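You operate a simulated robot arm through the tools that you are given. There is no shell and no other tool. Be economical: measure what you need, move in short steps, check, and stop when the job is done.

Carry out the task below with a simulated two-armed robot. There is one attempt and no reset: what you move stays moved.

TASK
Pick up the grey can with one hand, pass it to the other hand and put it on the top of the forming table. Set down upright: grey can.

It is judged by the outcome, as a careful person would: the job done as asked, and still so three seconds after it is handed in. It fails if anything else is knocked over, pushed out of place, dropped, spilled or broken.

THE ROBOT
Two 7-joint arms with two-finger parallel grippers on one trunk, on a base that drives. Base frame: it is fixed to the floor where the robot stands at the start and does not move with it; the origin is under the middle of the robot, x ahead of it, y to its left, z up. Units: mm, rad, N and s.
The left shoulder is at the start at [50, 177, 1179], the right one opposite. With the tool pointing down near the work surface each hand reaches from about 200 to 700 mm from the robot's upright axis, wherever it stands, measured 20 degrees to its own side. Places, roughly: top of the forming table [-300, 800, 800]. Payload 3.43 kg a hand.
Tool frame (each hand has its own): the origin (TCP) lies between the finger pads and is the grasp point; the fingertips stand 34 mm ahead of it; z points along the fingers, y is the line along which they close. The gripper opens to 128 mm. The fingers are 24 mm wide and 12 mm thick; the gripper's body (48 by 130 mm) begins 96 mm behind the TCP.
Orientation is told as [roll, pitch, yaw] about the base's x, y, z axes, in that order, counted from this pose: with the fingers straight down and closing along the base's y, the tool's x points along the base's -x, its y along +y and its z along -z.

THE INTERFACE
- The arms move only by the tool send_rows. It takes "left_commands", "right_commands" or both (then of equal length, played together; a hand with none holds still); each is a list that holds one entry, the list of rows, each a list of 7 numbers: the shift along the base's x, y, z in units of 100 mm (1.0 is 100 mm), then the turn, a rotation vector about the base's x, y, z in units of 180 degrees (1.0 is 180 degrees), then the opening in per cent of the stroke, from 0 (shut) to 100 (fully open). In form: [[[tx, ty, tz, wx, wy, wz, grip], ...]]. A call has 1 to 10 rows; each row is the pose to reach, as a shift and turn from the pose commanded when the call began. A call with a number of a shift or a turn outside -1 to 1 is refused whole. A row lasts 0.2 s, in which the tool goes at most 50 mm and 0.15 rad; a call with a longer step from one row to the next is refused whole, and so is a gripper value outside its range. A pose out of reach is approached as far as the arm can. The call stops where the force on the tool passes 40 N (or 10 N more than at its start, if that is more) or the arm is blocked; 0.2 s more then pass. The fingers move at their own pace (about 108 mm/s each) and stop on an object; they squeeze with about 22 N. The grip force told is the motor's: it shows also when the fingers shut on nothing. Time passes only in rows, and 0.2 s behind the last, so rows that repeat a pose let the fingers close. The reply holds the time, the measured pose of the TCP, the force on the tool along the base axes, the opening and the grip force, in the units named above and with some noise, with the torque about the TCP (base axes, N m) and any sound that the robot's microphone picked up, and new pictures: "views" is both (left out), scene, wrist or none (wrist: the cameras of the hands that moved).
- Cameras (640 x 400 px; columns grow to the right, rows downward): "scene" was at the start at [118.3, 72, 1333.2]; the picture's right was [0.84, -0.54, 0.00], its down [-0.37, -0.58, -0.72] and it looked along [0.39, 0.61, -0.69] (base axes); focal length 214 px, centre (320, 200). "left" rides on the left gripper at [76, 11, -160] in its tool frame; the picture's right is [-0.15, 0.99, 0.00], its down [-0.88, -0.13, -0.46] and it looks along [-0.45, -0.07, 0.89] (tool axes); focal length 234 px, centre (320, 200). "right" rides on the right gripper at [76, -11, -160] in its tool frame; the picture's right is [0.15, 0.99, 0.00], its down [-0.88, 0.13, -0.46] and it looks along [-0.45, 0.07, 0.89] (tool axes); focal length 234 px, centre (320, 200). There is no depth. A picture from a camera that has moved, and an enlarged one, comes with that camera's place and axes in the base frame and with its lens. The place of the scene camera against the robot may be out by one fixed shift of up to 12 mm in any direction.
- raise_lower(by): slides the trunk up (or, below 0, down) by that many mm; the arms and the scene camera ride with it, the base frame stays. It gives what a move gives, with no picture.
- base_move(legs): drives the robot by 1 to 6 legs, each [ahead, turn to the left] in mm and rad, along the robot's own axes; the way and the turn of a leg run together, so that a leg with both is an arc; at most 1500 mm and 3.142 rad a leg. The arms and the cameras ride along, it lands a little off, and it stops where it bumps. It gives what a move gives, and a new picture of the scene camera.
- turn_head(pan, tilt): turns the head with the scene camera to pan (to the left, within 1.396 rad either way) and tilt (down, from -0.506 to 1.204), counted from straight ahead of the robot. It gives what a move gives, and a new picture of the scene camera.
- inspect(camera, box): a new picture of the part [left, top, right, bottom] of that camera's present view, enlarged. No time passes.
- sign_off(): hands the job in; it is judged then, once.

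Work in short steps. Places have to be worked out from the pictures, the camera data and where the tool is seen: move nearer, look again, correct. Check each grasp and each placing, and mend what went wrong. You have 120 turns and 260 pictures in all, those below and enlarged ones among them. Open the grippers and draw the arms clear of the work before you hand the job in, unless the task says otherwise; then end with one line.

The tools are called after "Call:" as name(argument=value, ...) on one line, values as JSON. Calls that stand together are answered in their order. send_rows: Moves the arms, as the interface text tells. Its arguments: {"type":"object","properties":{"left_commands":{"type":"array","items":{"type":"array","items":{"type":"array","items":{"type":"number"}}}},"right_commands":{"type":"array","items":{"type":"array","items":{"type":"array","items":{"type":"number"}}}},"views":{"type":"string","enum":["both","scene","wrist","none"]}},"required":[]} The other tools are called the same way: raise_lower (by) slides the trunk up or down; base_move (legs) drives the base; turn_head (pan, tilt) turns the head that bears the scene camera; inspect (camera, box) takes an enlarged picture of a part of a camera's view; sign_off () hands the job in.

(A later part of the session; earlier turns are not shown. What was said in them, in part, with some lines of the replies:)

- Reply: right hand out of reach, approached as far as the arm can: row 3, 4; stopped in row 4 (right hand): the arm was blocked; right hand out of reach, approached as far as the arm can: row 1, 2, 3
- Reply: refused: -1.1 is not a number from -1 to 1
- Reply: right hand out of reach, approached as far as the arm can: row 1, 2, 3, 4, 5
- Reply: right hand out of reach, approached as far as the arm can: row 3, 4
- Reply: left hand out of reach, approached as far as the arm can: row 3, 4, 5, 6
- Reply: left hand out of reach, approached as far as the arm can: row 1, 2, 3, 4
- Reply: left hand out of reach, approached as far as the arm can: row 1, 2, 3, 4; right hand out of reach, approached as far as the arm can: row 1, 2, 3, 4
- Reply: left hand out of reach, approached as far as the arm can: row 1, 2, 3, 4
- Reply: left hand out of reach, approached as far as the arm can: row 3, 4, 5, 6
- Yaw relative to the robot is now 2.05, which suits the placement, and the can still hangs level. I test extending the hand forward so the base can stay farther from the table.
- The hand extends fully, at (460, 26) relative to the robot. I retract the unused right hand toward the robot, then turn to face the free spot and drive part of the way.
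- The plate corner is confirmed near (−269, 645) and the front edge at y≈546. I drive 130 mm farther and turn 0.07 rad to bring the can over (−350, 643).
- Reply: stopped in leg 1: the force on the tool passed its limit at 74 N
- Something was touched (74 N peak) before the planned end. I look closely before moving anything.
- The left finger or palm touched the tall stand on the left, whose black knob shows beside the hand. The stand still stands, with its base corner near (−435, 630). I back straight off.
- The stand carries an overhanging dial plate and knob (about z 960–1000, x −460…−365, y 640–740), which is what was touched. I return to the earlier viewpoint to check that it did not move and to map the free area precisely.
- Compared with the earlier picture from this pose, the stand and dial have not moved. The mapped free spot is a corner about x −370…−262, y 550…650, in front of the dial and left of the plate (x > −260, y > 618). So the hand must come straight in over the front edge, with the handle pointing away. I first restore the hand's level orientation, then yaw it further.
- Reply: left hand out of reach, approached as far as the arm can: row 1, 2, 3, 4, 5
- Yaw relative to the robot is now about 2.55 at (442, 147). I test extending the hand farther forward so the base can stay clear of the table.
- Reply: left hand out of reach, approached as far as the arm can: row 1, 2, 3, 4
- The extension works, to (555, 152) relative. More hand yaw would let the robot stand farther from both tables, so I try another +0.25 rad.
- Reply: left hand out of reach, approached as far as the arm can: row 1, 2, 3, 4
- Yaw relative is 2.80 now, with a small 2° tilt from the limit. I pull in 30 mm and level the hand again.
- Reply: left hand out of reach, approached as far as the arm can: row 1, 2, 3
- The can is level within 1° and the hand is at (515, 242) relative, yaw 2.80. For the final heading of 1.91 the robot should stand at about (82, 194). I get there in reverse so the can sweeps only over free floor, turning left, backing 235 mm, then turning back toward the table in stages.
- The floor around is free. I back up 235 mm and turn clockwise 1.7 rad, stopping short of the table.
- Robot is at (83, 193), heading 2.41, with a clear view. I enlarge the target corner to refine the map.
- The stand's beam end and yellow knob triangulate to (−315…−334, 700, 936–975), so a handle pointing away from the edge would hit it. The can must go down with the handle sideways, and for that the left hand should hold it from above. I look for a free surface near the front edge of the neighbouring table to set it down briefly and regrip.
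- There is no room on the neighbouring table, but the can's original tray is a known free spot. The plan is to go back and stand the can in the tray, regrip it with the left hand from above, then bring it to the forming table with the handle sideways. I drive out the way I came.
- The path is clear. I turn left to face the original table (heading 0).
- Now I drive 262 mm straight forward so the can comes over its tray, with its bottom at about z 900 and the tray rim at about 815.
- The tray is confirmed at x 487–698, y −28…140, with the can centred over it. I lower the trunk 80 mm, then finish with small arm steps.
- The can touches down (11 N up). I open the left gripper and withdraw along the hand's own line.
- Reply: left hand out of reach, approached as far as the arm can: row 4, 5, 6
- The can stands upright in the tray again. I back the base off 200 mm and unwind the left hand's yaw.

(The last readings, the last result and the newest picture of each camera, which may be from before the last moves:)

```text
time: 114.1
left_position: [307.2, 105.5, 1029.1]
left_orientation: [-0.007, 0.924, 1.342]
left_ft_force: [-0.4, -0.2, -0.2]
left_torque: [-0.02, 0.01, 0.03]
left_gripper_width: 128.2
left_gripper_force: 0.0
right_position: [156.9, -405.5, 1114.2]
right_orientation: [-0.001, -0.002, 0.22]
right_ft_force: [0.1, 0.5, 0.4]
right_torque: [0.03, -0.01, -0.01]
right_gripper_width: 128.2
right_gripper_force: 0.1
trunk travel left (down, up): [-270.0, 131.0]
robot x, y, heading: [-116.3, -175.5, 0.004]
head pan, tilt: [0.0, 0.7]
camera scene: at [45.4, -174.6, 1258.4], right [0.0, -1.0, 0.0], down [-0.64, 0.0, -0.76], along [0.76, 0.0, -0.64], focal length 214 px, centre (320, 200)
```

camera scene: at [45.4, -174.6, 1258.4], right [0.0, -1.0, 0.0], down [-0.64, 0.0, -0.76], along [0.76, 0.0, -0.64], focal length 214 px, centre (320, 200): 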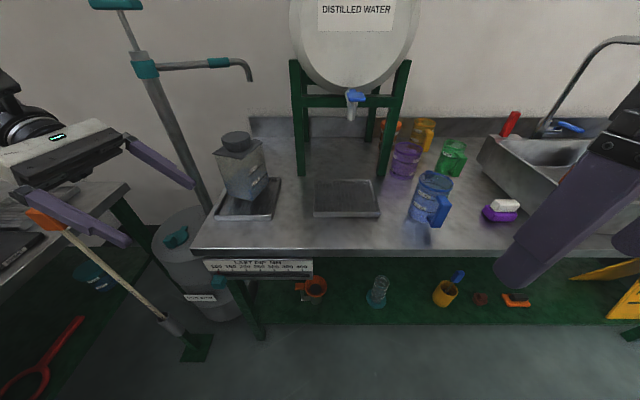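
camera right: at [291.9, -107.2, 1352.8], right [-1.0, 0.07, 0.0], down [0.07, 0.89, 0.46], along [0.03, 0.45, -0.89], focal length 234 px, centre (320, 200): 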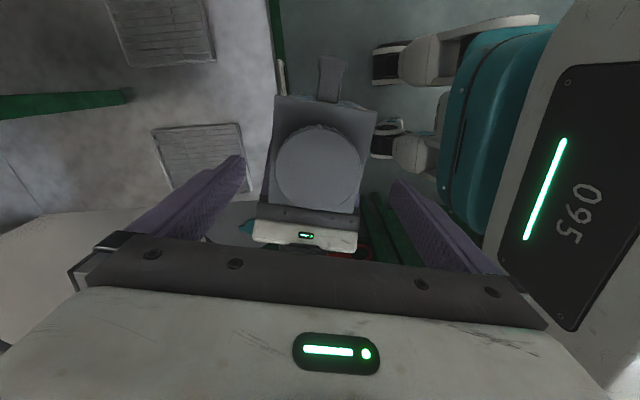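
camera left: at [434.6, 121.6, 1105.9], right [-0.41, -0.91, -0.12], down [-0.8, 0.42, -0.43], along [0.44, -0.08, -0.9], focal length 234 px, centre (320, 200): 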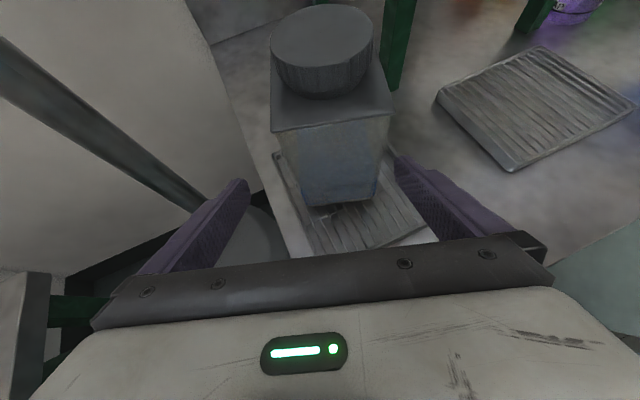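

The yaw unwound cleanly. Now I rotate the left hand back to vertical, raising slightly.

Call:
send_rows(left_commands=[[[0, 0, 0.1, 0.0179, -0.0225, -0.0359, 100], [0, 0, 0.2, 0.0357, -0.0449, -0.0717, 100], [0, 0, 0.3, 0.0536, -0.0674, -0.1076, 100], [0, 0, 0.4, 0.0715, -0.0898, -0.1435, 100], [0, 0, 0.5, 0.0893, -0.1123, -0.1793, 100], [0, 0, 0.6, 0.1072, -0.1347, -0.2152, 100], [0, 0, 0.6, 0.125, -0.1572, -0.251, 100], [0, 0, 0.6, 0.1429, -0.1796, -0.2869, 100], [0, 0, 0.6, 0.1608, -0.2021, -0.3228, 100], [0, 0, 0.6, 0.1786, -0.2245, -0.3586, 100]]], views="none")

Call:
send_rows(left_commands=[[[0, 0, 0, 0.0179, -0.0225, -0.0359, 100], [0, 0, 0, 0.0179, -0.0225, -0.0359, 100]]], views="none")

Call:
send_rows(left_commands=[[[0, 0, 0, 0, 0, -0.037, 100], [0, 0, 0, 0, 0, -0.074, 100], [0, 0, 0, 0, 0, -0.107, 100], [0, 0, 0, 0, 0, -0.107, 100]]], views="both")

```text
time: 116.3
left_position: [306.0, 105.7, 1089.9]
left_orientation: [-0.054, 0.072, 0.11]
left_ft_force: [0.0, 0.7, -0.3]
left_torque: [0.03, -0.01, -0.03]
left_gripper_width: 128.2
left_gripper_force: 0.0
right_position: [154.9, -406.6, 1113.6]
right_orientation: [0.0, -0.001, 0.222]
right_ft_force: [-0.4, -0.5, -0.4]
right_torque: [-0.01, 0.01, 0.01]
right_gripper_width: 127.9
right_gripper_force: 0.0
trunk travel left (down, up): [-270.0, 131.0]
robot x, y, heading: [-113.7, -177.5, 0.001]
head pan, tilt: [0.0, 0.7]
```

```text
time: 116.9
left_position: [306.1, 105.3, 1090.3]
left_orientation: [-0.005, 0.001, -0.002]
left_ft_force: [0.1, -1.2, 0.2]
left_torque: [-0.01, 0.04, -0.01]
left_gripper_width: 127.8
left_gripper_force: 0.0
right_position: [156.0, -405.7, 1113.4]
right_orientation: [0.002, 0.0, 0.22]
right_ft_force: [-0.9, 0.1, 0.7]
right_torque: [-0.01, 0.0, -0.01]
right_gripper_width: 128.1
right_gripper_force: 0.1
trunk travel left (down, up): [-270.0, 131.0]
robot x, y, heading: [-115.7, -176.9, 0.002]
head pan, tilt: [0.0, 0.7]
```

```text
time: 117.9
left_position: [305.6, 103.7, 1089.3]
left_orientation: [-0.005, 0.0, -0.337]
left_ft_force: [-1.1, -0.4, 0.0]
left_torque: [-0.02, 0.03, -0.03]
left_gripper_width: 128.1
left_gripper_force: 0.0
right_position: [154.8, -406.6, 1113.3]
right_orientation: [-0.001, -0.002, 0.222]
right_ft_force: [0.1, 0.0, 0.7]
right_torque: [-0.01, 0.01, 0.01]
right_gripper_width: 128.0
right_gripper_force: 0.1
trunk travel left (down, up): [-270.0, 131.0]
robot x, y, heading: [-113.5, -181.3, 0.002]
head pan, tilt: [0.0, 0.7]
camera scene: at [45.1, -174.4, 1258.5], right [0.0, -1.0, 0.0], down [-0.64, 0.0, -0.76], along [0.76, 0.0, -0.64], focal length 214 px, centre (320, 200)
camera left: at [238.8, 141.1, 1249.0], right [0.46, 0.89, -0.01], down [0.79, -0.41, 0.46], along [0.4, -0.22, -0.89], focal length 234 px, centre (320, 200)
```

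scene: 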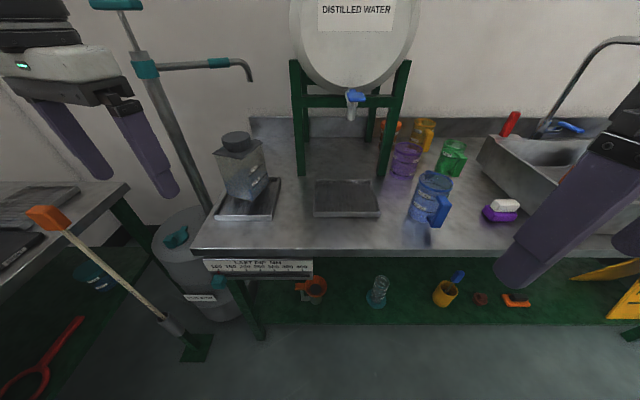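
left: 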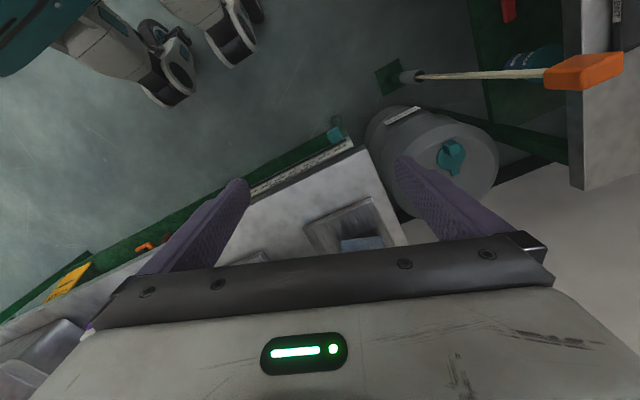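

The left hand is vertical, aligned with the can's 20° rotation. I drive the 200 mm forward again and look down on the can.

Call:
base_move(legs=[[200, 0]])

Call:
inspect(camera="left", box=[160, 60, 480, 260])

```text
time: 119.5
left_position: [509.5, 105.0, 1089.7]
left_orientation: [-0.006, 0.001, -0.335]
left_ft_force: [-0.2, 0.5, 0.3]
left_torque: [-0.02, 0.05, 0.0]
left_gripper_width: 127.9
left_gripper_force: 0.1
right_position: [359.0, -406.2, 1113.4]
right_orientation: [0.0, -0.002, 0.222]
right_ft_force: [0.0, 0.1, 0.0]
right_torque: [0.01, 0.03, 0.0]
right_gripper_width: 128.0
right_gripper_force: 0.0
trunk travel left (down, up): [-270.0, 131.0]
robot x, y, heading: [88.4, -182.9, 0.003]
head pan, tilt: [0.0, 0.7]
camera scene: at [248.2, -174.1, 1258.4], right [0.0, -1.0, 0.0], down [-0.64, 0.0, -0.76], along [0.76, 0.0, -0.64], focal length 214 px, centre (320, 200)
```

scene: 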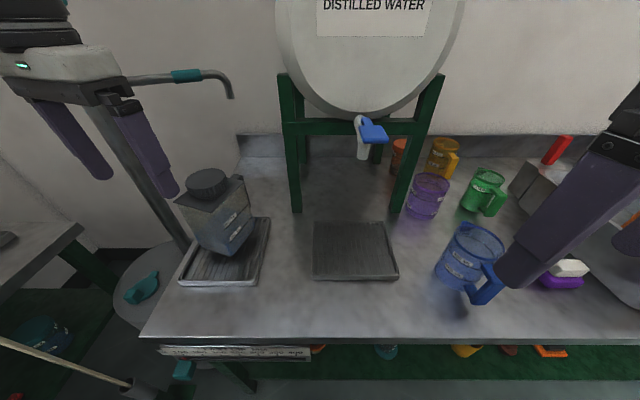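

```text
2.00 times, centred on (320, 160) of left
camera zoom: at [442.1, 141.2, 1248.8], right [0.46, 0.89, -0.01], down [0.79, -0.41, 0.46], along [0.4, -0.22, -0.89], focal length 468 px, centre (320, 280)
```

zoom: 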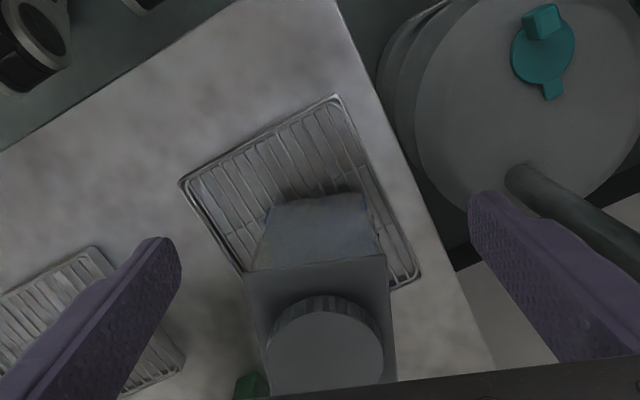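

The can's centre is measured at about (601, 60) and its alignment matches the hand. I move over it.

Call:
send_rows(left_commands=[[[0.3, -0.15, 0, 0, 0, 0, 100], [0.6, -0.3, 0, 0, 0, 0, 100], [0.92, -0.45, 0, 0, 0, 0, 100], [0.92, -0.45, 0, 0, 0, 0, 100], [0.92, -0.45, -0.3, 0, 0, 0, 100], [0.92, -0.45, -0.6, 0, 0, 0, 100], [0.92, -0.45, -0.75, 0, 0, 0, 100], [0.92, -0.45, -0.75, 0, 0, 0, 100]]], views="both")

```text
time: 121.3
left_position: [601.8, 58.8, 1015.6]
left_orientation: [-0.006, 0.0, -0.336]
left_ft_force: [0.4, -0.1, 0.0]
left_torque: [-0.01, 0.02, 0.01]
left_gripper_width: 127.8
left_gripper_force: 0.1
right_position: [357.2, -407.0, 1112.6]
right_orientation: [0.001, -0.001, 0.221]
right_ft_force: [-0.2, 0.5, -0.6]
right_torque: [0.03, 0.04, 0.0]
right_gripper_width: 127.8
right_gripper_force: 0.0
trunk travel left (down, up): [-270.0, 131.0]
robot x, y, heading: [85.4, -174.3, 0.003]
head pan, tilt: [0.0, 0.7]
camera scene: at [247.6, -174.1, 1258.5], right [0.0, -1.0, 0.0], down [-0.64, 0.0, -0.77], along [0.76, 0.0, -0.64], focal length 214 px, centre (320, 200)
camera left: at [533.0, 95.8, 1174.0], right [0.46, 0.89, -0.01], down [0.79, -0.41, 0.46], along [0.4, -0.22, -0.89], focal length 234 px, centre (320, 200)
```

scene: 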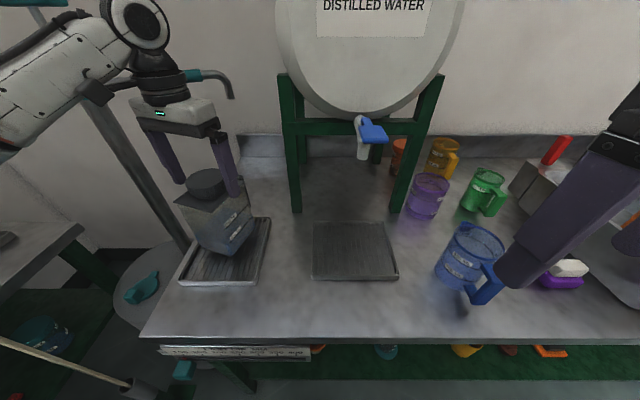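
left: 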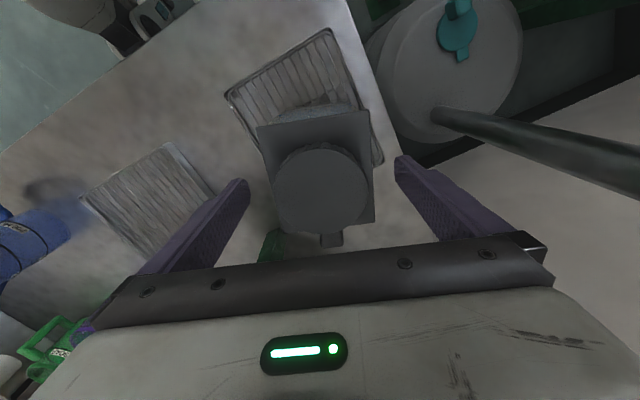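

The hand is well centred over the can. I descend 70 mm and close.

Call:
send_rows(left_commands=[[[0, 0, -0.2, 0, 0, 0, 100], [0, 0, -0.4, 0, 0, 0, 100], [0, 0, -0.58, 0, 0, 0, 100], [0, 0, -0.7, 0, 0, 0, 100], [0, 0, -0.7, 0, 0, 0, 100], [0, 0, -0.7, 0, 0, 0, 0], [0, 0, -0.7, 0, 0, 0, 0], [0, 0, -0.7, 0, 0, 0, 0], [0, 0, -0.7, 0, 0, 0, 0]]], views="both")

```text
time: 123.3
left_position: [601.2, 60.4, 945.0]
left_orientation: [-0.006, 0.0, -0.336]
left_ft_force: [0.0, -2.1, -0.5]
left_torque: [-0.04, -0.15, -0.07]
left_gripper_width: 95.9
left_gripper_force: 21.6
right_position: [358.9, -406.7, 1113.5]
right_orientation: [0.0, -0.002, 0.221]
right_ft_force: [-0.2, -0.3, 0.4]
right_torque: [0.0, -0.02, -0.02]
right_gripper_width: 127.9
right_gripper_force: 0.1
trunk travel left (down, up): [-270.0, 131.0]
robot x, y, heading: [88.1, -179.6, 0.003]
head pan, tilt: [0.0, 0.7]
camera scene: at [247.7, -174.1, 1258.5], right [0.0, -1.0, 0.0], down [-0.64, 0.0, -0.76], along [0.76, 0.0, -0.64], focal length 214 px, centre (320, 200)
camera left: at [533.3, 96.2, 1104.1], right [0.46, 0.89, -0.01], down [0.79, -0.41, 0.46], along [0.4, -0.22, -0.89], focal length 234 px, centre (320, 200)
```

scene: 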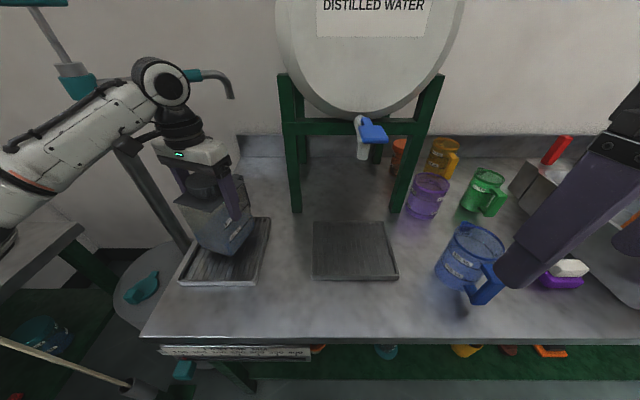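
left: 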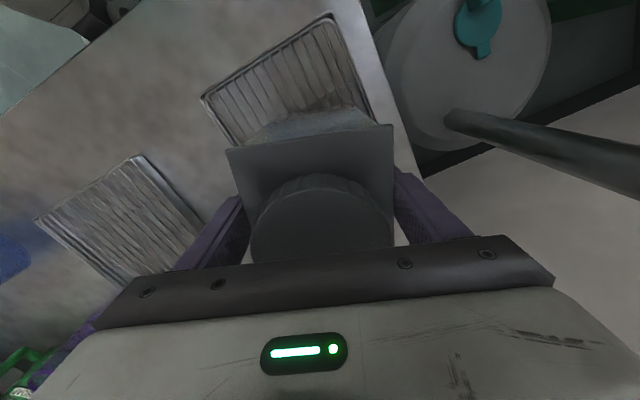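

Gripped at 95.9 mm. I lift with the trunk by 130 mm.

Call:
raise_lower(by=130)

Call:
base_move(legs=[[-260, 0]])

```text
time: 124.9
left_position: [600.5, 59.7, 1074.0]
left_orientation: [-0.005, 0.003, -0.335]
left_ft_force: [-0.7, -0.6, -6.0]
left_torque: [0.02, 0.03, 0.0]
left_gripper_width: 95.8
left_gripper_force: 21.9
right_position: [358.1, -404.1, 1243.9]
right_orientation: [0.0, -0.002, 0.22]
right_ft_force: [-0.1, -0.9, 0.2]
right_torque: [-0.03, -0.02, -0.03]
right_gripper_width: 128.2
right_gripper_force: 0.0
trunk travel left (down, up): [-400.0, 1.0]
robot x, y, heading: [87.9, -175.9, 0.003]
head pan, tilt: [0.0, 0.7]
```

```text
time: 126.8
left_position: [340.0, 59.8, 1074.4]
left_orientation: [-0.005, 0.001, -0.333]
left_ft_force: [-0.8, -0.1, -5.8]
left_torque: [0.05, 0.04, 0.0]
left_gripper_width: 96.0
left_gripper_force: 21.7
right_position: [98.8, -406.0, 1243.0]
right_orientation: [0.001, -0.003, 0.223]
right_ft_force: [-0.9, -0.6, 0.8]
right_torque: [0.0, -0.05, 0.02]
right_gripper_width: 127.9
right_gripper_force: 0.1
trunk travel left (down, up): [-400.0, 1.0]
robot x, y, heading: [-169.5, -174.8, 0.002]
head pan, tilt: [0.0, 0.7]
camera scene: at [-12.1, -174.3, 1388.5], right [0.0, -1.0, 0.0], down [-0.64, 0.0, -0.77], along [0.77, 0.0, -0.64], focal length 214 px, centre (320, 200)
```

scene: 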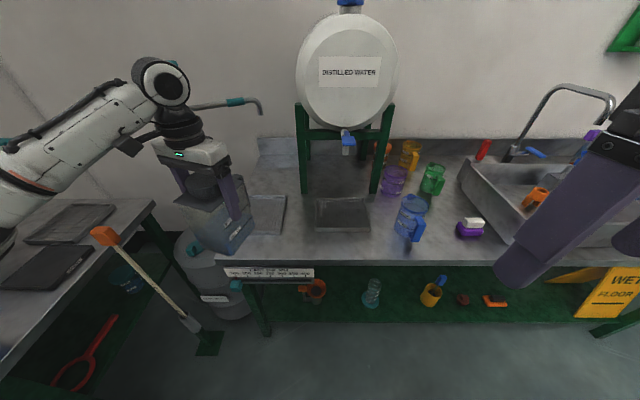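

The can is lifted (6 N), level and clear. I pull the left hand in and turn it toward yaw −1.15, so the handle will point right at the forming table.

Call:
send_rows(left_commands=[[[-0.15, -0.17, 0, 0, 0, -0.043, 0], [-0.3, -0.34, 0, 0, 0, -0.086, 0], [-0.45, -0.5, 0, 0, 0, -0.13, 0], [-0.6, -0.67, 0, 0, 0, -0.174, 0], [-0.75, -0.84, 0, 0, 0, -0.217, 0], [-0.9, -1.0, 0, 0, 0, -0.26, 0], [-0.9, -1.0, 0, 0, 0, -0.26, 0]]], views="scene")

```text
time: 128.4
left_position: [250.9, -40.4, 1075.4]
left_orientation: [-0.004, 0.003, -1.153]
left_ft_force: [0.1, -0.3, -6.8]
left_torque: [0.02, 0.01, 0.02]
left_gripper_width: 95.9
left_gripper_force: 21.8
right_position: [100.2, -406.2, 1243.8]
right_orientation: [0.001, -0.002, 0.222]
right_ft_force: [0.6, 0.4, -1.1]
right_torque: [0.02, 0.0, -0.01]
right_gripper_width: 127.8
right_gripper_force: 0.0
trunk travel left (down, up): [-400.0, 1.0]
robot x, y, heading: [-171.5, -177.9, 0.009]
head pan, tilt: [0.0, 0.7]
camera scene: at [-11.4, -174.1, 1388.4], right [0.0, -1.0, 0.0], down [-0.64, 0.0, -0.76], along [0.76, 0.0, -0.64], focal length 214 px, centre (320, 200)
```

scene: 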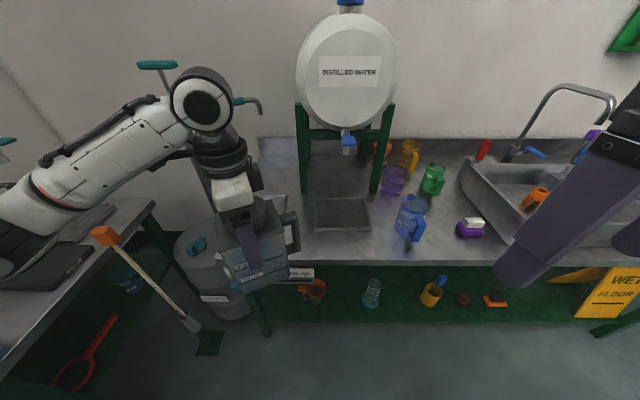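

The hand now holds the can at (422, 137) relative, yaw −1.16. I reverse to about (−440, −27) and turn to heading 1.157, from which a straight drive leads to the free spot.

Call:
base_move(legs=[[0, -0.51], [-310, 0], [0, 1.665]])

```text
time: 135.9
left_position: [-395.1, 413.7, 1075.3]
left_orientation: [-0.004, -0.001, -0.002]
left_ft_force: [-0.5, 0.2, -6.0]
left_torque: [0.0, 0.07, -0.01]
left_gripper_width: 95.7
left_gripper_force: 22.6
right_position: [-124.1, 125.0, 1244.3]
right_orientation: [-0.001, -0.001, 1.372]
right_ft_force: [0.9, 0.0, 0.8]
right_torque: [-0.02, 0.02, -0.02]
right_gripper_width: 127.8
right_gripper_force: 0.0
trunk travel left (down, up): [-400.0, 1.0]
robot x, y, heading: [-438.4, -28.9, 1.154]
head pan, tilt: [0.0, 0.7]
camera scene: at [-375.2, 116.9, 1388.4], right [0.91, -0.4, 0.0], down [-0.26, -0.59, -0.76], along [0.31, 0.7, -0.64], focal length 214 px, centre (320, 200)
```

scene: 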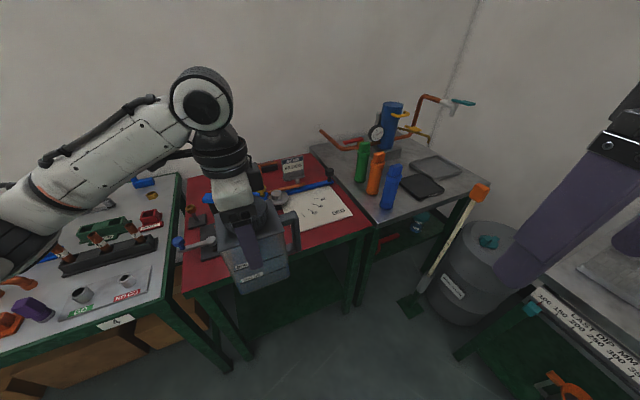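

Yaw is exactly 0 in the world, with the can aligned to the table edges and the handle to the right. I drive 140 mm forward, stopping short of the dial stand.

Call:
base_move(legs=[[140, 0]])

Call:
turn_head(pan=0.35, tilt=0.85)

Call:
inspect(camera="left", box=[0, 0, 640, 400])

```text
time: 137.3
left_position: [-338.4, 541.8, 1074.7]
left_orientation: [-0.006, 0.002, 0.0]
left_ft_force: [0.3, 0.8, -6.2]
left_torque: [-0.04, 0.09, 0.0]
left_gripper_width: 96.0
left_gripper_force: 22.4
right_position: [-67.2, 254.8, 1243.5]
right_orientation: [0.001, -0.004, 1.373]
right_ft_force: [0.4, -0.2, 0.0]
right_torque: [-0.01, 0.01, 0.0]
right_gripper_width: 128.2
right_gripper_force: 0.0
trunk travel left (down, up): [-400.0, 1.0]
robot x, y, heading: [-385.3, 102.8, 1.154]
head pan, tilt: [0.0, 0.7]
camera scene: at [-318.7, 245.1, 1388.3], right [0.92, -0.4, 0.0], down [-0.26, -0.59, -0.76], along [0.31, 0.7, -0.65], focal length 214 px, centre (320, 200)
```

scene: 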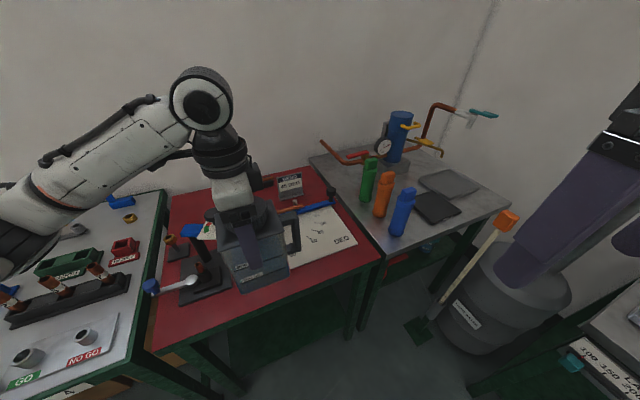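

```text
time: 138.1
left_position: [-339.0, 541.8, 1073.8]
left_orientation: [-0.006, 0.001, 0.0]
left_ft_force: [0.0, -0.4, -5.9]
left_torque: [0.02, 0.04, -0.01]
left_gripper_width: 95.8
left_gripper_force: 22.0
right_position: [-67.8, 253.4, 1243.8]
right_orientation: [0.001, -0.002, 1.374]
right_ft_force: [-0.4, 0.0, -0.6]
right_torque: [0.01, -0.03, 0.01]
right_gripper_width: 128.2
right_gripper_force: 0.0
trunk travel left (down, up): [-400.0, 1.0]
robot x, y, heading: [-385.5, 97.3, 1.161]
head pan, tilt: [0.351, 0.85]
camera scene: at [-348.2, 244.5, 1376.2], right [1.0, -0.07, 0.0], down [-0.05, -0.75, -0.66], along [0.04, 0.66, -0.75], focal length 214 px, centre (320, 200)
```

scene: 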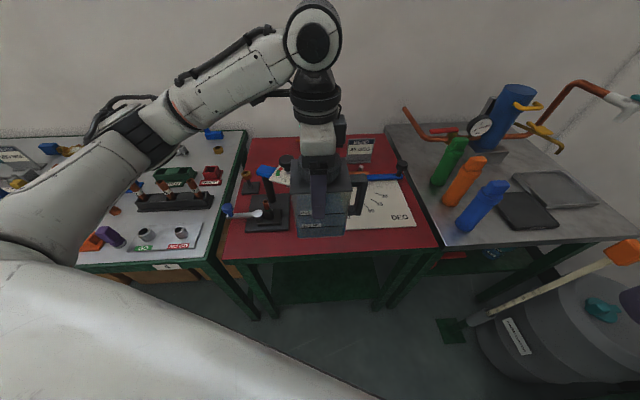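

```text
1.00 times, centred on (320, 200) of left (not enlarged: the box is as wide or as high as the picture)
camera zoom: at [-415.1, 553.7, 1233.9], right [0.15, 0.99, -0.01], down [0.88, -0.13, 0.46], along [0.45, -0.07, -0.89], focal length 234 px, centre (320, 200)
```

zoom: 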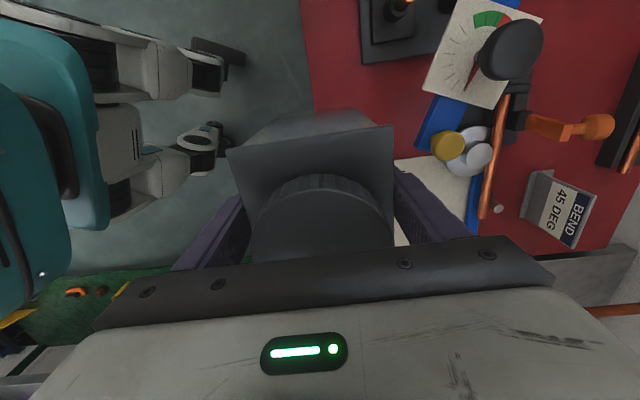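

The left camera gives a fine top view. I enlarge the dial stand's end near the spot to judge finger clearance.

Call:
inspect(camera="left", box=[360, 60, 560, 240])

Call:
inspect(camera="scene", box=[220, 130, 440, 270])

```text
2.22 times, centred on (460, 150) of left
camera zoom: at [-415.1, 553.7, 1233.9], right [0.15, 0.99, -0.01], down [0.88, -0.13, 0.46], along [0.45, -0.07, -0.89], focal length 520 px, centre (9, 311)
```

zoom: 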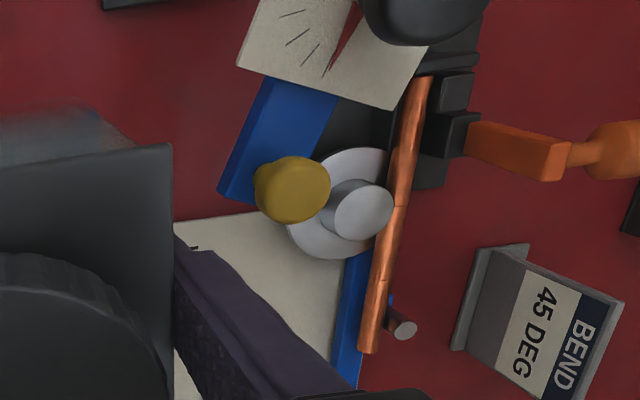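

```text
2.86 times, centred on (330, 200) of scene
camera zoom: at [-348.2, 244.5, 1376.2], right [1.0, -0.07, 0.0], down [-0.05, -0.75, -0.66], along [0.04, 0.66, -0.75], focal length 613 px, centre (291, 200)
```

zoom: 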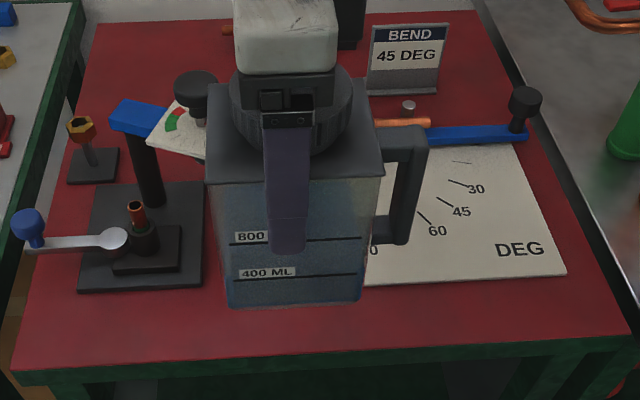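

The can's depth is about 108 mm (TCP −48/+60), the plate edge is at x −261, and the stand's beam corner is at (−324, 658). At the final spot the rear finger would nearly touch the beam. So I first set the can down a little forward at (−324, 584), then regrip nearer the handle side and shift it back. First I move over that spot.

Call:
send_rows(left_commands=[[[0.08, 0.1, 0, 0, 0, 0, 0], [0.15, 0.25, 0, 0, 0, 0, 0], [0.15, 0.42, 0, 0, 0, 0, 0], [0.15, 0.42, 0, 0, 0, 0, 0]]], views="none")

Call:
raise_lower(by=-110)

Call:
inspect(camera="left", box=[0, 0, 640, 400])

Call:
inspect(camera="scene", box=[220, 100, 440, 270])

```text
time: 139.1
left_position: [-323.9, 582.4, 1075.7]
left_orientation: [-0.005, 0.001, -0.001]
left_ft_force: [0.3, 0.5, -6.5]
left_torque: [-0.01, 0.03, -0.02]
left_gripper_width: 95.9
left_gripper_force: 22.3
right_position: [-67.1, 252.9, 1243.7]
right_orientation: [0.0, -0.002, 1.373]
right_ft_force: [0.3, -0.5, 0.8]
right_torque: [-0.04, 0.02, -0.02]
right_gripper_width: 127.8
right_gripper_force: 0.1
trunk travel left (down, up): [-400.0, 1.0]
robot x, y, heading: [-381.1, 102.6, 1.156]
head pan, tilt: [0.351, 0.85]
```

```text
time: 140.5
left_position: [-323.7, 584.2, 965.1]
left_orientation: [-0.005, 0.001, 0.001]
left_ft_force: [-0.8, 0.0, -5.8]
left_torque: [-0.03, 0.07, 0.0]
left_gripper_width: 95.7
left_gripper_force: 22.1
right_position: [-66.7, 253.1, 1133.6]
right_orientation: [-0.001, -0.003, 1.371]
right_ft_force: [-0.2, 0.3, -0.8]
right_torque: [-0.02, 0.03, -0.01]
right_gripper_width: 127.8
right_gripper_force: 0.0
trunk travel left (down, up): [-290.0, 111.0]
robot x, y, heading: [-388.3, 99.2, 1.153]
head pan, tilt: [0.351, 0.85]
```

```text
1.00 times, centred on (320, 200) of left (not enlarged: the box is as wide or as high as the picture)
camera zoom: at [-400.5, 595.1, 1124.2], right [0.15, 0.99, -0.01], down [0.88, -0.13, 0.46], along [0.45, -0.07, -0.89], focal length 234 px, centre (320, 200)
```

zoom: 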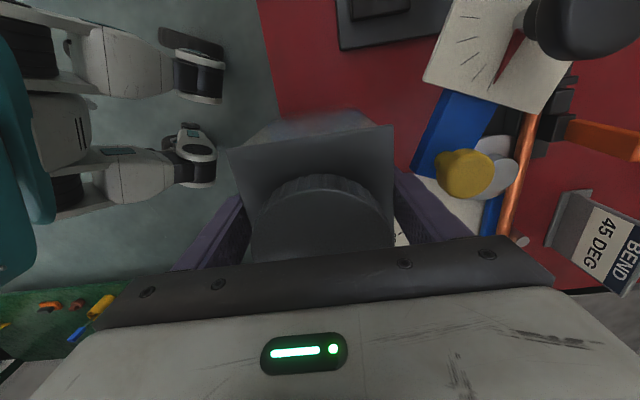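

```text
2.35 times, centred on (330, 185) of scene
camera zoom: at [-348.4, 244.3, 1266.2], right [1.0, -0.06, 0.0], down [-0.05, -0.75, -0.66], along [0.04, 0.66, -0.75], focal length 505 px, centre (296, 235)
```

zoom: 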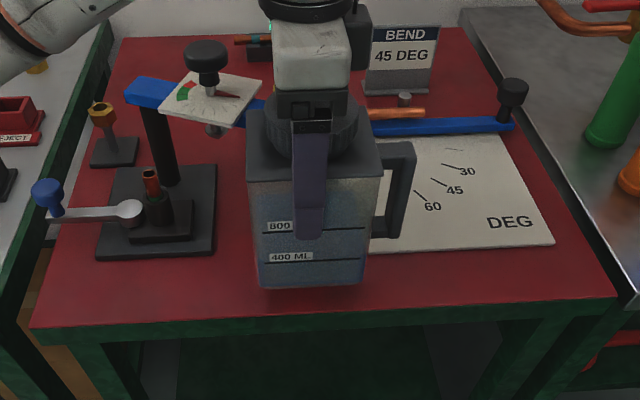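

The can hangs about 20 mm above the red top, clear of stand and plate. I lower it gently to contact.

Call:
send_rows(left_commands=[[[0, 0, -0.08, 0, 0, 0, 0], [0, 0, -0.14, 0, 0, 0, 0], [0, 0, -0.18, 0, 0, 0, 0], [0, 0, -0.21, 0, 0, 0, 0]]], views="none")

```text
time: 141.5
left_position: [-324.6, 582.6, 942.5]
left_orientation: [-0.006, 0.001, -0.001]
left_ft_force: [1.2, 1.2, -6.6]
left_torque: [-0.04, 0.06, -0.03]
left_gripper_width: 95.9
left_gripper_force: 22.3
right_position: [-68.5, 252.6, 1134.5]
right_orientation: [0.0, -0.002, 1.373]
right_ft_force: [0.7, 0.3, -1.1]
right_torque: [-0.04, 0.01, 0.0]
right_gripper_width: 127.9
right_gripper_force: 0.1
trunk travel left (down, up): [-290.0, 111.0]
robot x, y, heading: [-385.0, 100.3, 1.158]
head pan, tilt: [0.351, 0.85]
```

No contact yet at z 942.5, so I go lower in 3 mm steps.

Call:
send_rows(left_commands=[[[0, 0, -0.03, 0, 0, 0, 0], [0, 0, -0.06, 0, 0, 0, 0]]], views="none")

```text
time: 142.1
left_position: [-324.5, 583.3, 937.2]
left_orientation: [-0.005, 0.003, 0.0]
left_ft_force: [0.6, 0.2, -6.3]
left_torque: [0.0, 0.05, -0.02]
left_gripper_width: 95.9
left_gripper_force: 22.3
right_position: [-68.5, 252.8, 1133.3]
right_orientation: [0.0, -0.001, 1.375]
right_ft_force: [-0.4, 0.9, -0.2]
right_torque: [-0.03, 0.03, -0.01]
right_gripper_width: 128.0
right_gripper_force: 0.0
trunk travel left (down, up): [-290.0, 111.0]
robot x, y, heading: [-387.3, 98.9, 1.154]
head pan, tilt: [0.351, 0.85]
```

Call:
send_rows(left_commands=[[[0, 0, -0.03, 0, 0, 0, 0], [0, 0, -0.06, 0, 0, 0, 0]]], views="scene")

Call:
inspect(camera="scene", box=[260, 130, 400, 270])

```text
time: 142.7
left_position: [-324.9, 582.6, 931.1]
left_orientation: [-0.007, 0.0, 0.0]
left_ft_force: [-0.7, -0.6, -6.1]
left_torque: [0.03, 0.07, 0.03]
left_gripper_width: 96.0
left_gripper_force: 21.8
right_position: [-67.2, 252.3, 1133.9]
right_orientation: [0.0, -0.002, 1.373]
right_ft_force: [-0.3, 0.5, -0.1]
right_torque: [-0.04, -0.02, 0.0]
right_gripper_width: 128.1
right_gripper_force: 0.0
trunk travel left (down, up): [-290.0, 111.0]
robot x, y, heading: [-389.0, 97.5, 1.157]
head pan, tilt: [0.351, 0.85]
camera scene: at [-348.3, 244.5, 1266.2], right [1.0, -0.06, 0.0], down [-0.05, -0.75, -0.66], along [0.04, 0.66, -0.75], focal length 214 px, centre (320, 200)
```

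scene: 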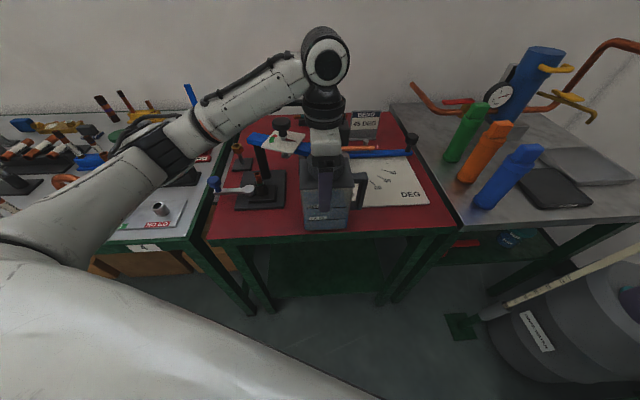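

```text
2.86 times, centred on (330, 200) of scene
camera zoom: at [-348.3, 244.5, 1266.2], right [1.0, -0.06, 0.0], down [-0.05, -0.75, -0.66], along [0.04, 0.66, -0.75], focal length 613 px, centre (291, 200)
```

zoom: 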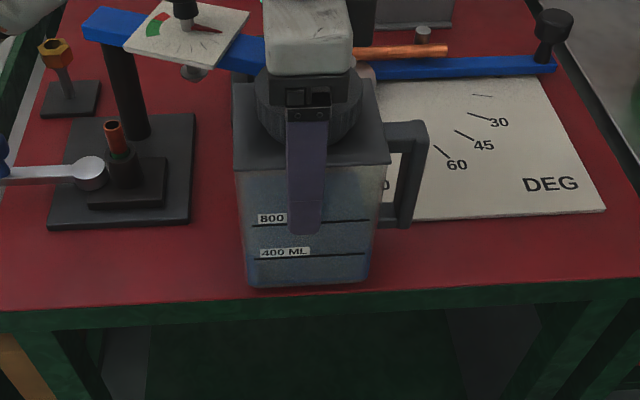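

The bottom is very near the top surface and just inside the front edge. I continue in small steps.

Call:
send_rows(left_commands=[[[0, 0, -0.03, 0, 0, 0, 0], [0, 0, -0.06, 0, 0, 0, 0]]], views="none")

Call:
send_rows(left_commands=[[[0, 0, -0.03, 0, 0, 0, 0], [0, 0, -0.03, 0, 0, 0, 0]]], views="none")

```text
time: 143.3
left_position: [-324.8, 583.1, 925.9]
left_orientation: [-0.004, 0.002, 0.001]
left_ft_force: [-0.7, -1.1, -6.0]
left_torque: [0.02, 0.01, -0.04]
left_gripper_width: 95.5
left_gripper_force: 22.2
right_position: [-67.5, 252.5, 1134.1]
right_orientation: [0.0, -0.003, 1.372]
right_ft_force: [0.1, 0.3, 0.2]
right_torque: [-0.01, -0.01, -0.01]
right_gripper_width: 128.0
right_gripper_force: 0.2
trunk travel left (down, up): [-290.0, 111.0]
robot x, y, heading: [-385.8, 97.4, 1.157]
head pan, tilt: [0.351, 0.85]
```

```text
time: 143.9
left_position: [-325.5, 582.9, 923.5]
left_orientation: [-0.005, 0.0, 0.002]
left_ft_force: [-1.5, -1.1, -3.0]
left_torque: [0.09, -0.04, -0.01]
left_gripper_width: 95.6
left_gripper_force: 21.9
right_position: [-66.6, 252.7, 1133.1]
right_orientation: [0.0, -0.002, 1.373]
right_ft_force: [-0.1, 0.7, -0.5]
right_torque: [-0.02, -0.01, -0.03]
right_gripper_width: 127.9
right_gripper_force: 0.0
trunk travel left (down, up): [-290.0, 111.0]
robot x, y, heading: [-391.2, 98.2, 1.151]
head pan, tilt: [0.351, 0.85]
```

Contact starts at z 923.5, so this table top is near z 780, a bit lower than assumed, and the free strip is wider than I mapped. I look closely at the can's bottom against the edge and plate.

Call:
send_rows(left_commands=[[[0, 0, -0.02, 0, 0, 0, 0], [0, 0, -0.02, 0, 0, 0, 0]]], views="none")

Call:
inspect(camera="scene", box=[270, 160, 390, 250])

Call:
inspect(camera="left", box=[200, 60, 560, 280])

```text
time: 144.5
left_position: [-324.9, 583.0, 922.7]
left_orientation: [-0.001, -0.002, 0.0]
left_ft_force: [-1.7, -0.1, 11.5]
left_torque: [0.58, 0.43, 0.06]
left_gripper_width: 95.8
left_gripper_force: 21.4
right_position: [-68.6, 251.4, 1133.9]
right_orientation: [-0.001, -0.004, 1.375]
right_ft_force: [0.2, -0.7, 0.3]
right_torque: [0.03, -0.02, 0.01]
right_gripper_width: 127.8
right_gripper_force: 0.0
trunk travel left (down, up): [-290.0, 111.0]
robot x, y, heading: [-387.0, 100.5, 1.158]
head pan, tilt: [0.351, 0.85]
```

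```text
4.44 times, centred on (330, 205) of scene
camera zoom: at [-348.6, 242.9, 1266.6], right [1.0, -0.06, 0.0], down [-0.05, -0.75, -0.66], along [0.04, 0.66, -0.75], focal length 953 px, centre (276, 178)
```

zoom: 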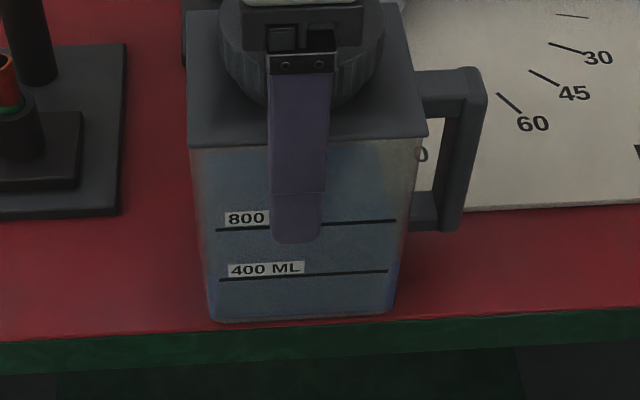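

```text
1.78 times, centred on (380, 170) of left
camera zoom: at [-400.9, 594.0, 1082.1], right [0.15, 0.99, 0.0], down [0.88, -0.13, 0.46], along [0.45, -0.07, -0.89], focal length 416 px, centre (213, 253)
```

zoom: 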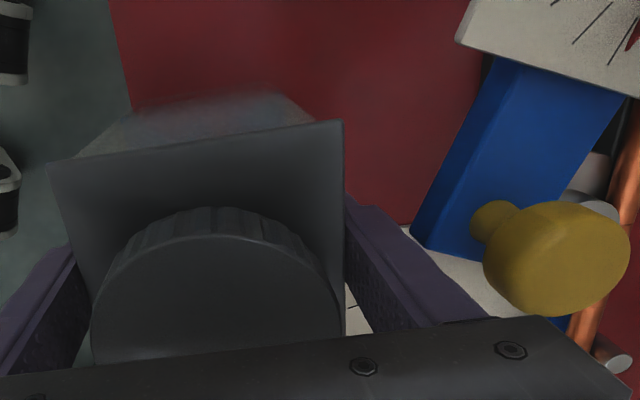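

The can's bottom is on the table, only about 4 mm inside the front edge, while the rear finger has about 12 mm to the beam. I lift slightly, shift 5 mm inward and set it down again.

Call:
send_rows(left_commands=[[[0, 0, 0.06, 0, 0, 0, 0], [0, 0.03, 0.06, 0, 0, 0, 0], [0, 0.055, 0.06, 0, 0, 0, 0], [0, 0.055, 0.03, 0, 0, 0, 0], [0, 0.055, 0.01, 0, 0, 0, 0], [0, 0.055, 0.0, 0, 0, 0, 0]]], views="none")

Call:
inspect(camera="scene", box=[270, 160, 390, 250])

```text
time: 145.9
left_position: [-324.0, 587.8, 924.0]
left_orientation: [-0.002, 0.001, 0.0]
left_ft_force: [-4.3, -4.8, 8.0]
left_torque: [0.21, 0.17, 0.08]
left_gripper_width: 95.7
left_gripper_force: 21.3
right_position: [-68.0, 252.2, 1134.5]
right_orientation: [0.001, -0.003, 1.373]
right_ft_force: [0.6, 0.1, 0.3]
right_torque: [0.01, -0.02, 0.03]
right_gripper_width: 127.8
right_gripper_force: 0.1
trunk travel left (down, up): [-290.0, 111.0]
robot x, y, heading: [-384.7, 97.8, 1.155]
head pan, tilt: [0.351, 0.85]
```

```text
4.44 times, centred on (330, 205) of scene
camera zoom: at [-348.9, 242.9, 1266.6], right [1.0, -0.06, 0.0], down [-0.05, -0.75, -0.66], along [0.04, 0.66, -0.75], focal length 953 px, centre (276, 178)
```

zoom: 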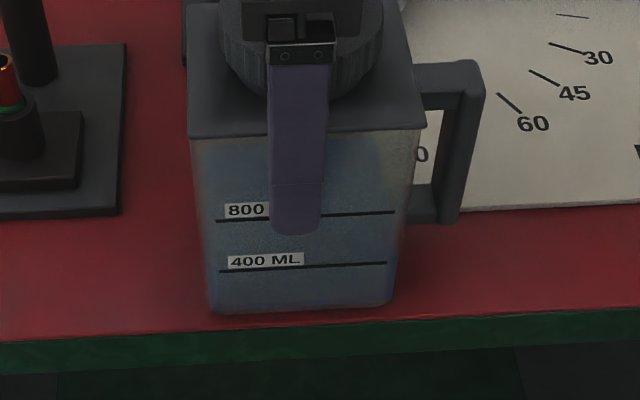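

The can stands fully on the red top, clear of edge and plate. I open the left gripper only partly (about 105 mm) to keep clear of the beam.

Call:
send_rows(left_commands=[[[0, 0, 0, 0, 0, 0, 82], [0, 0, 0, 0, 0, 0, 82], [0, 0, 0, 0, 0, 0, 82]]], views="wrist")

```text
time: 146.7
left_position: [-323.6, 588.3, 921.6]
left_orientation: [-0.005, 0.002, 0.002]
left_ft_force: [-0.6, -0.6, 0.0]
left_torque: [0.0, -0.01, 0.03]
left_gripper_width: 105.1
left_gripper_force: 0.0
right_position: [-67.8, 253.1, 1134.0]
right_orientation: [0.001, -0.004, 1.375]
right_ft_force: [-0.3, -1.3, -0.4]
right_torque: [0.06, 0.0, -0.02]
right_gripper_width: 127.8
right_gripper_force: 0.1
trunk travel left (down, up): [-290.0, 111.0]
robot x, y, heading: [-387.3, 98.3, 1.158]
head pan, tilt: [0.351, 0.85]
camera left: at [-400.2, 600.5, 1080.2], right [0.15, 0.99, -0.01], down [0.88, -0.13, 0.46], along [0.45, -0.07, -0.89], focal length 234 px, centre (320, 200)
```

left: 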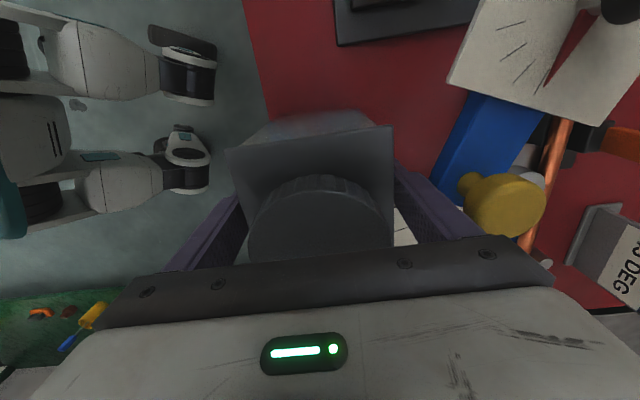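

Released. I raise the hand slowly straight up, watching the force.

Call:
send_rows(left_commands=[[[0, 0, 0.05, 0, 0, 0, 82], [0, 0, 0.12, 0, 0, 0, 82], [0, 0, 0.2, 0, 0, 0, 82], [0, 0, 0.3, 0, 0, 0, 82]]], views="both")

```text
time: 147.7
left_position: [-323.6, 588.2, 950.9]
left_orientation: [-0.006, 0.001, -0.001]
left_ft_force: [-0.4, 0.5, 0.6]
left_torque: [-0.01, 0.01, 0.0]
left_gripper_width: 105.0
left_gripper_force: 0.1
right_position: [-67.4, 252.0, 1133.6]
right_orientation: [0.0, -0.005, 1.373]
right_ft_force: [0.0, -0.1, 0.4]
right_torque: [-0.03, 0.01, 0.0]
right_gripper_width: 127.8
right_gripper_force: 0.0
trunk travel left (down, up): [-290.0, 111.0]
robot x, y, heading: [-389.0, 101.0, 1.158]
head pan, tilt: [0.351, 0.85]
camera scene: at [-348.4, 243.9, 1266.2], right [1.0, -0.06, 0.0], down [-0.05, -0.75, -0.66], along [0.04, 0.66, -0.75], focal length 214 px, centre (320, 200)
camera left: at [-399.9, 600.5, 1110.2], right [0.15, 0.99, -0.01], down [0.88, -0.13, 0.46], along [0.45, -0.07, -0.89], focal length 234 px, centre (320, 200)
```

scene: 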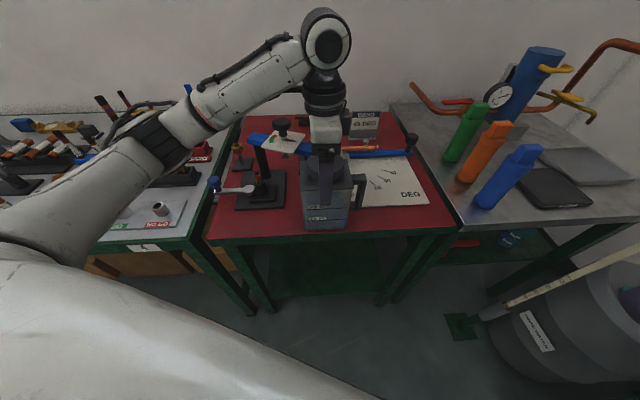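
left: 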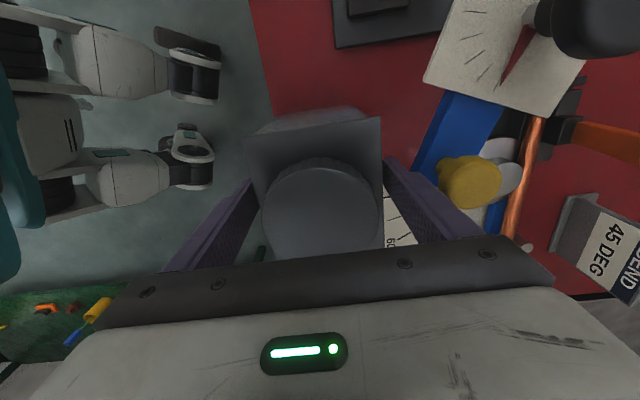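

The can stays while the hand rises free of force. I raise the hand further with the arm, then with the trunk, until the tips clear the cap.

Call:
send_rows(left_commands=[[[0, 0, 0.15, 0, 0, 0, 82], [0, 0, 0.3, 0, 0, 0, 82], [0, 0, 0.45, 0, 0, 0, 82], [0, 0, 0.5, 0, 0, 0, 82]]], views="none")

Call:
raise_lower(by=105)

Call:
inspect(camera="left", box=[0, 0, 640, 400])

```text
time: 148.7
left_position: [-325.1, 589.3, 1000.8]
left_orientation: [-0.005, 0.002, 0.002]
left_ft_force: [-1.0, 0.4, -0.9]
left_torque: [-0.01, -0.03, 0.0]
left_gripper_width: 104.8
left_gripper_force: 0.0
right_position: [-68.0, 253.5, 1134.0]
right_orientation: [0.0, -0.003, 1.373]
right_ft_force: [0.0, 0.1, 0.5]
right_torque: [0.02, -0.01, -0.01]
right_gripper_width: 128.2
right_gripper_force: 0.2
trunk travel left (down, up): [-290.0, 111.0]
robot x, y, heading: [-386.1, 99.4, 1.156]
head pan, tilt: [0.351, 0.85]
```

```text
time: 150.1
left_position: [-325.3, 588.8, 1105.4]
left_orientation: [-0.006, 0.001, 0.0]
left_ft_force: [-0.1, 1.1, -0.5]
left_torque: [0.0, -0.02, 0.01]
left_gripper_width: 105.0
left_gripper_force: 0.0
right_position: [-68.1, 253.2, 1238.8]
right_orientation: [0.0, -0.002, 1.374]
right_ft_force: [-0.2, -0.3, 0.5]
right_torque: [-0.05, 0.01, 0.03]
right_gripper_width: 127.9
right_gripper_force: 0.0
trunk travel left (down, up): [-395.0, 6.0]
robot x, y, heading: [-383.7, 105.9, 1.151]
head pan, tilt: [0.351, 0.85]
```

```text
1.00 times, centred on (320, 200) of left (not enlarged: the box is as wide or as high as the picture)
camera zoom: at [-400.5, 600.9, 1265.2], right [0.15, 0.99, -0.01], down [0.88, -0.13, 0.46], along [0.45, -0.07, -0.89], focal length 234 px, centre (320, 200)
```

zoom: 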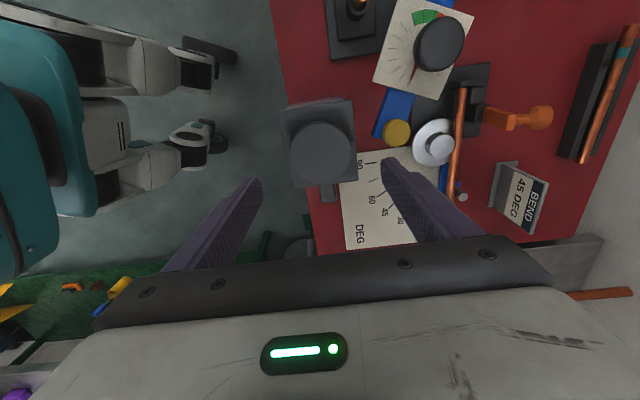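

The can stands alone with the hand well above it. I drive back 250 mm and open the gripper fully, then check the result.

Call:
base_move(legs=[[-250, 0]])

Call:
send_rows(left_commands=[[[0, 0, 0, 0, 0, 0, 100], [0, 0, 0, 0, 0, 0, 100]]], views="none")

Call:
turn_head(pan=0.1, tilt=0.6)

```text
time: 151.9
left_position: [-426.2, 358.5, 1107.9]
left_orientation: [-0.007, 0.002, 0.002]
left_ft_force: [-0.1, -1.5, -0.2]
left_torque: [0.03, 0.04, 0.04]
left_gripper_width: 104.7
left_gripper_force: 0.1
right_position: [-169.8, 22.6, 1237.7]
right_orientation: [-0.001, -0.004, 1.372]
right_ft_force: [-0.5, -0.1, 0.0]
right_torque: [0.04, -0.02, -0.02]
right_gripper_width: 128.4
right_gripper_force: 0.1
trunk travel left (down, up): [-395.0, 6.0]
robot x, y, heading: [-486.1, -127.1, 1.157]
head pan, tilt: [0.351, 0.85]
camera scene: at [-450.2, 13.0, 1371.3], right [1.0, -0.06, 0.0], down [-0.05, -0.75, -0.66], along [0.04, 0.66, -0.75], focal length 214 px, centre (320, 200)
```

scene: 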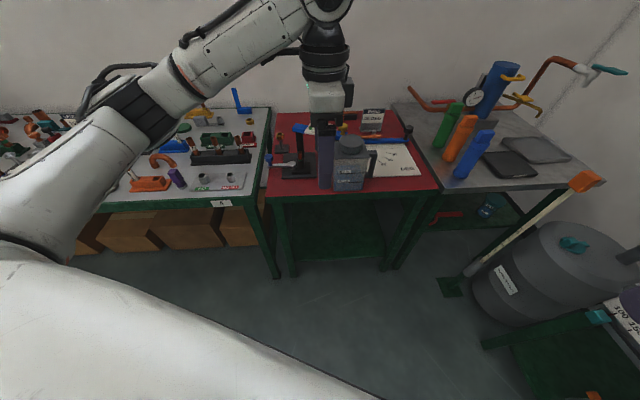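

```text
time: 152.5
left_position: [-426.9, 358.5, 1105.7]
left_orientation: [-0.007, 0.002, 0.0]
left_ft_force: [0.7, 0.3, 0.0]
left_torque: [0.0, 0.04, 0.01]
left_gripper_width: 127.9
left_gripper_force: 0.1
right_position: [-168.3, 22.6, 1239.0]
right_orientation: [0.002, -0.001, 1.372]
right_ft_force: [0.1, 0.1, 0.4]
right_torque: [0.01, -0.03, 0.02]
right_gripper_width: 128.0
right_gripper_force: 0.1
trunk travel left (down, up): [-395.0, 6.0]
robot x, y, heading: [-490.2, -131.7, 1.153]
head pan, tilt: [0.351, 0.85]
```

```text
time: 153.3
left_position: [-426.6, 358.0, 1106.0]
left_orientation: [-0.006, 0.002, 0.0]
left_ft_force: [-0.4, 0.1, -0.2]
left_torque: [0.04, 0.0, 0.03]
left_gripper_width: 127.9
left_gripper_force: 0.1
right_position: [-169.3, 22.9, 1238.2]
right_orientation: [0.0, -0.003, 1.374]
right_ft_force: [1.1, 0.0, -0.3]
right_torque: [0.02, -0.01, 0.01]
right_gripper_width: 127.9
right_gripper_force: 0.1
trunk travel left (down, up): [-395.0, 6.0]
robot x, y, heading: [-490.2, -128.8, 1.157]
head pan, tilt: [0.099, 0.6]
camera scene: at [-427.6, 19.7, 1392.1], right [0.95, -0.31, 0.0], down [-0.17, -0.54, -0.82], along [0.26, 0.78, -0.57], focal length 214 px, centre (320, 200)
```

scene: 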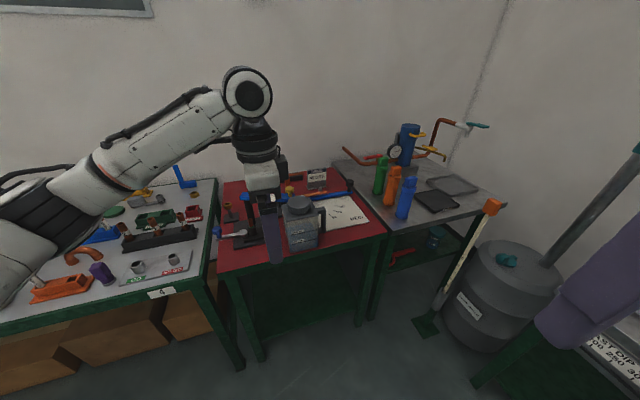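

Call:
inspect(camera="scene", box=[200, 150, 380, 290])

```text
2.86 times, centred on (290, 220) of scene
camera zoom: at [-427.6, 19.7, 1392.1], right [0.95, -0.31, 0.0], down [-0.17, -0.54, -0.82], along [0.26, 0.78, -0.57], focal length 613 px, centre (406, 143)
```

zoom: 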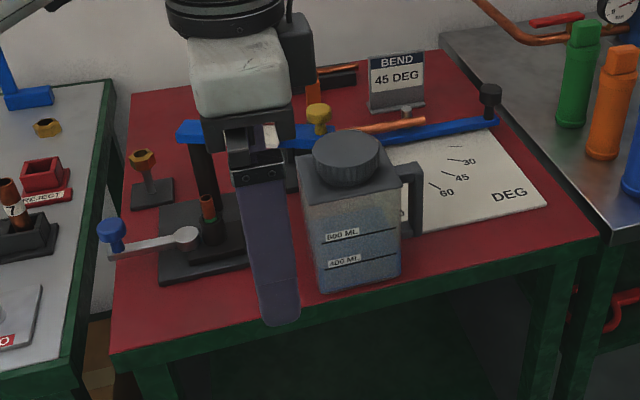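

The can stands upright on the red top of the forming table, everything around it is in place, and both hands are open and clear. I hand in.

Call:
sign_off()

```text
The job is handed in.
```

The grey can stands upright on the forming table: the right hand picked it up and passed it to the left in mid-air, and the left later stood it in its original tray to regrip it from above before placing it. On an earlier approach the left hand or the can bumped the dial stand on that table, peaking at 74 N; the stand had not moved when I compared pictures, and nothing else was displaced.
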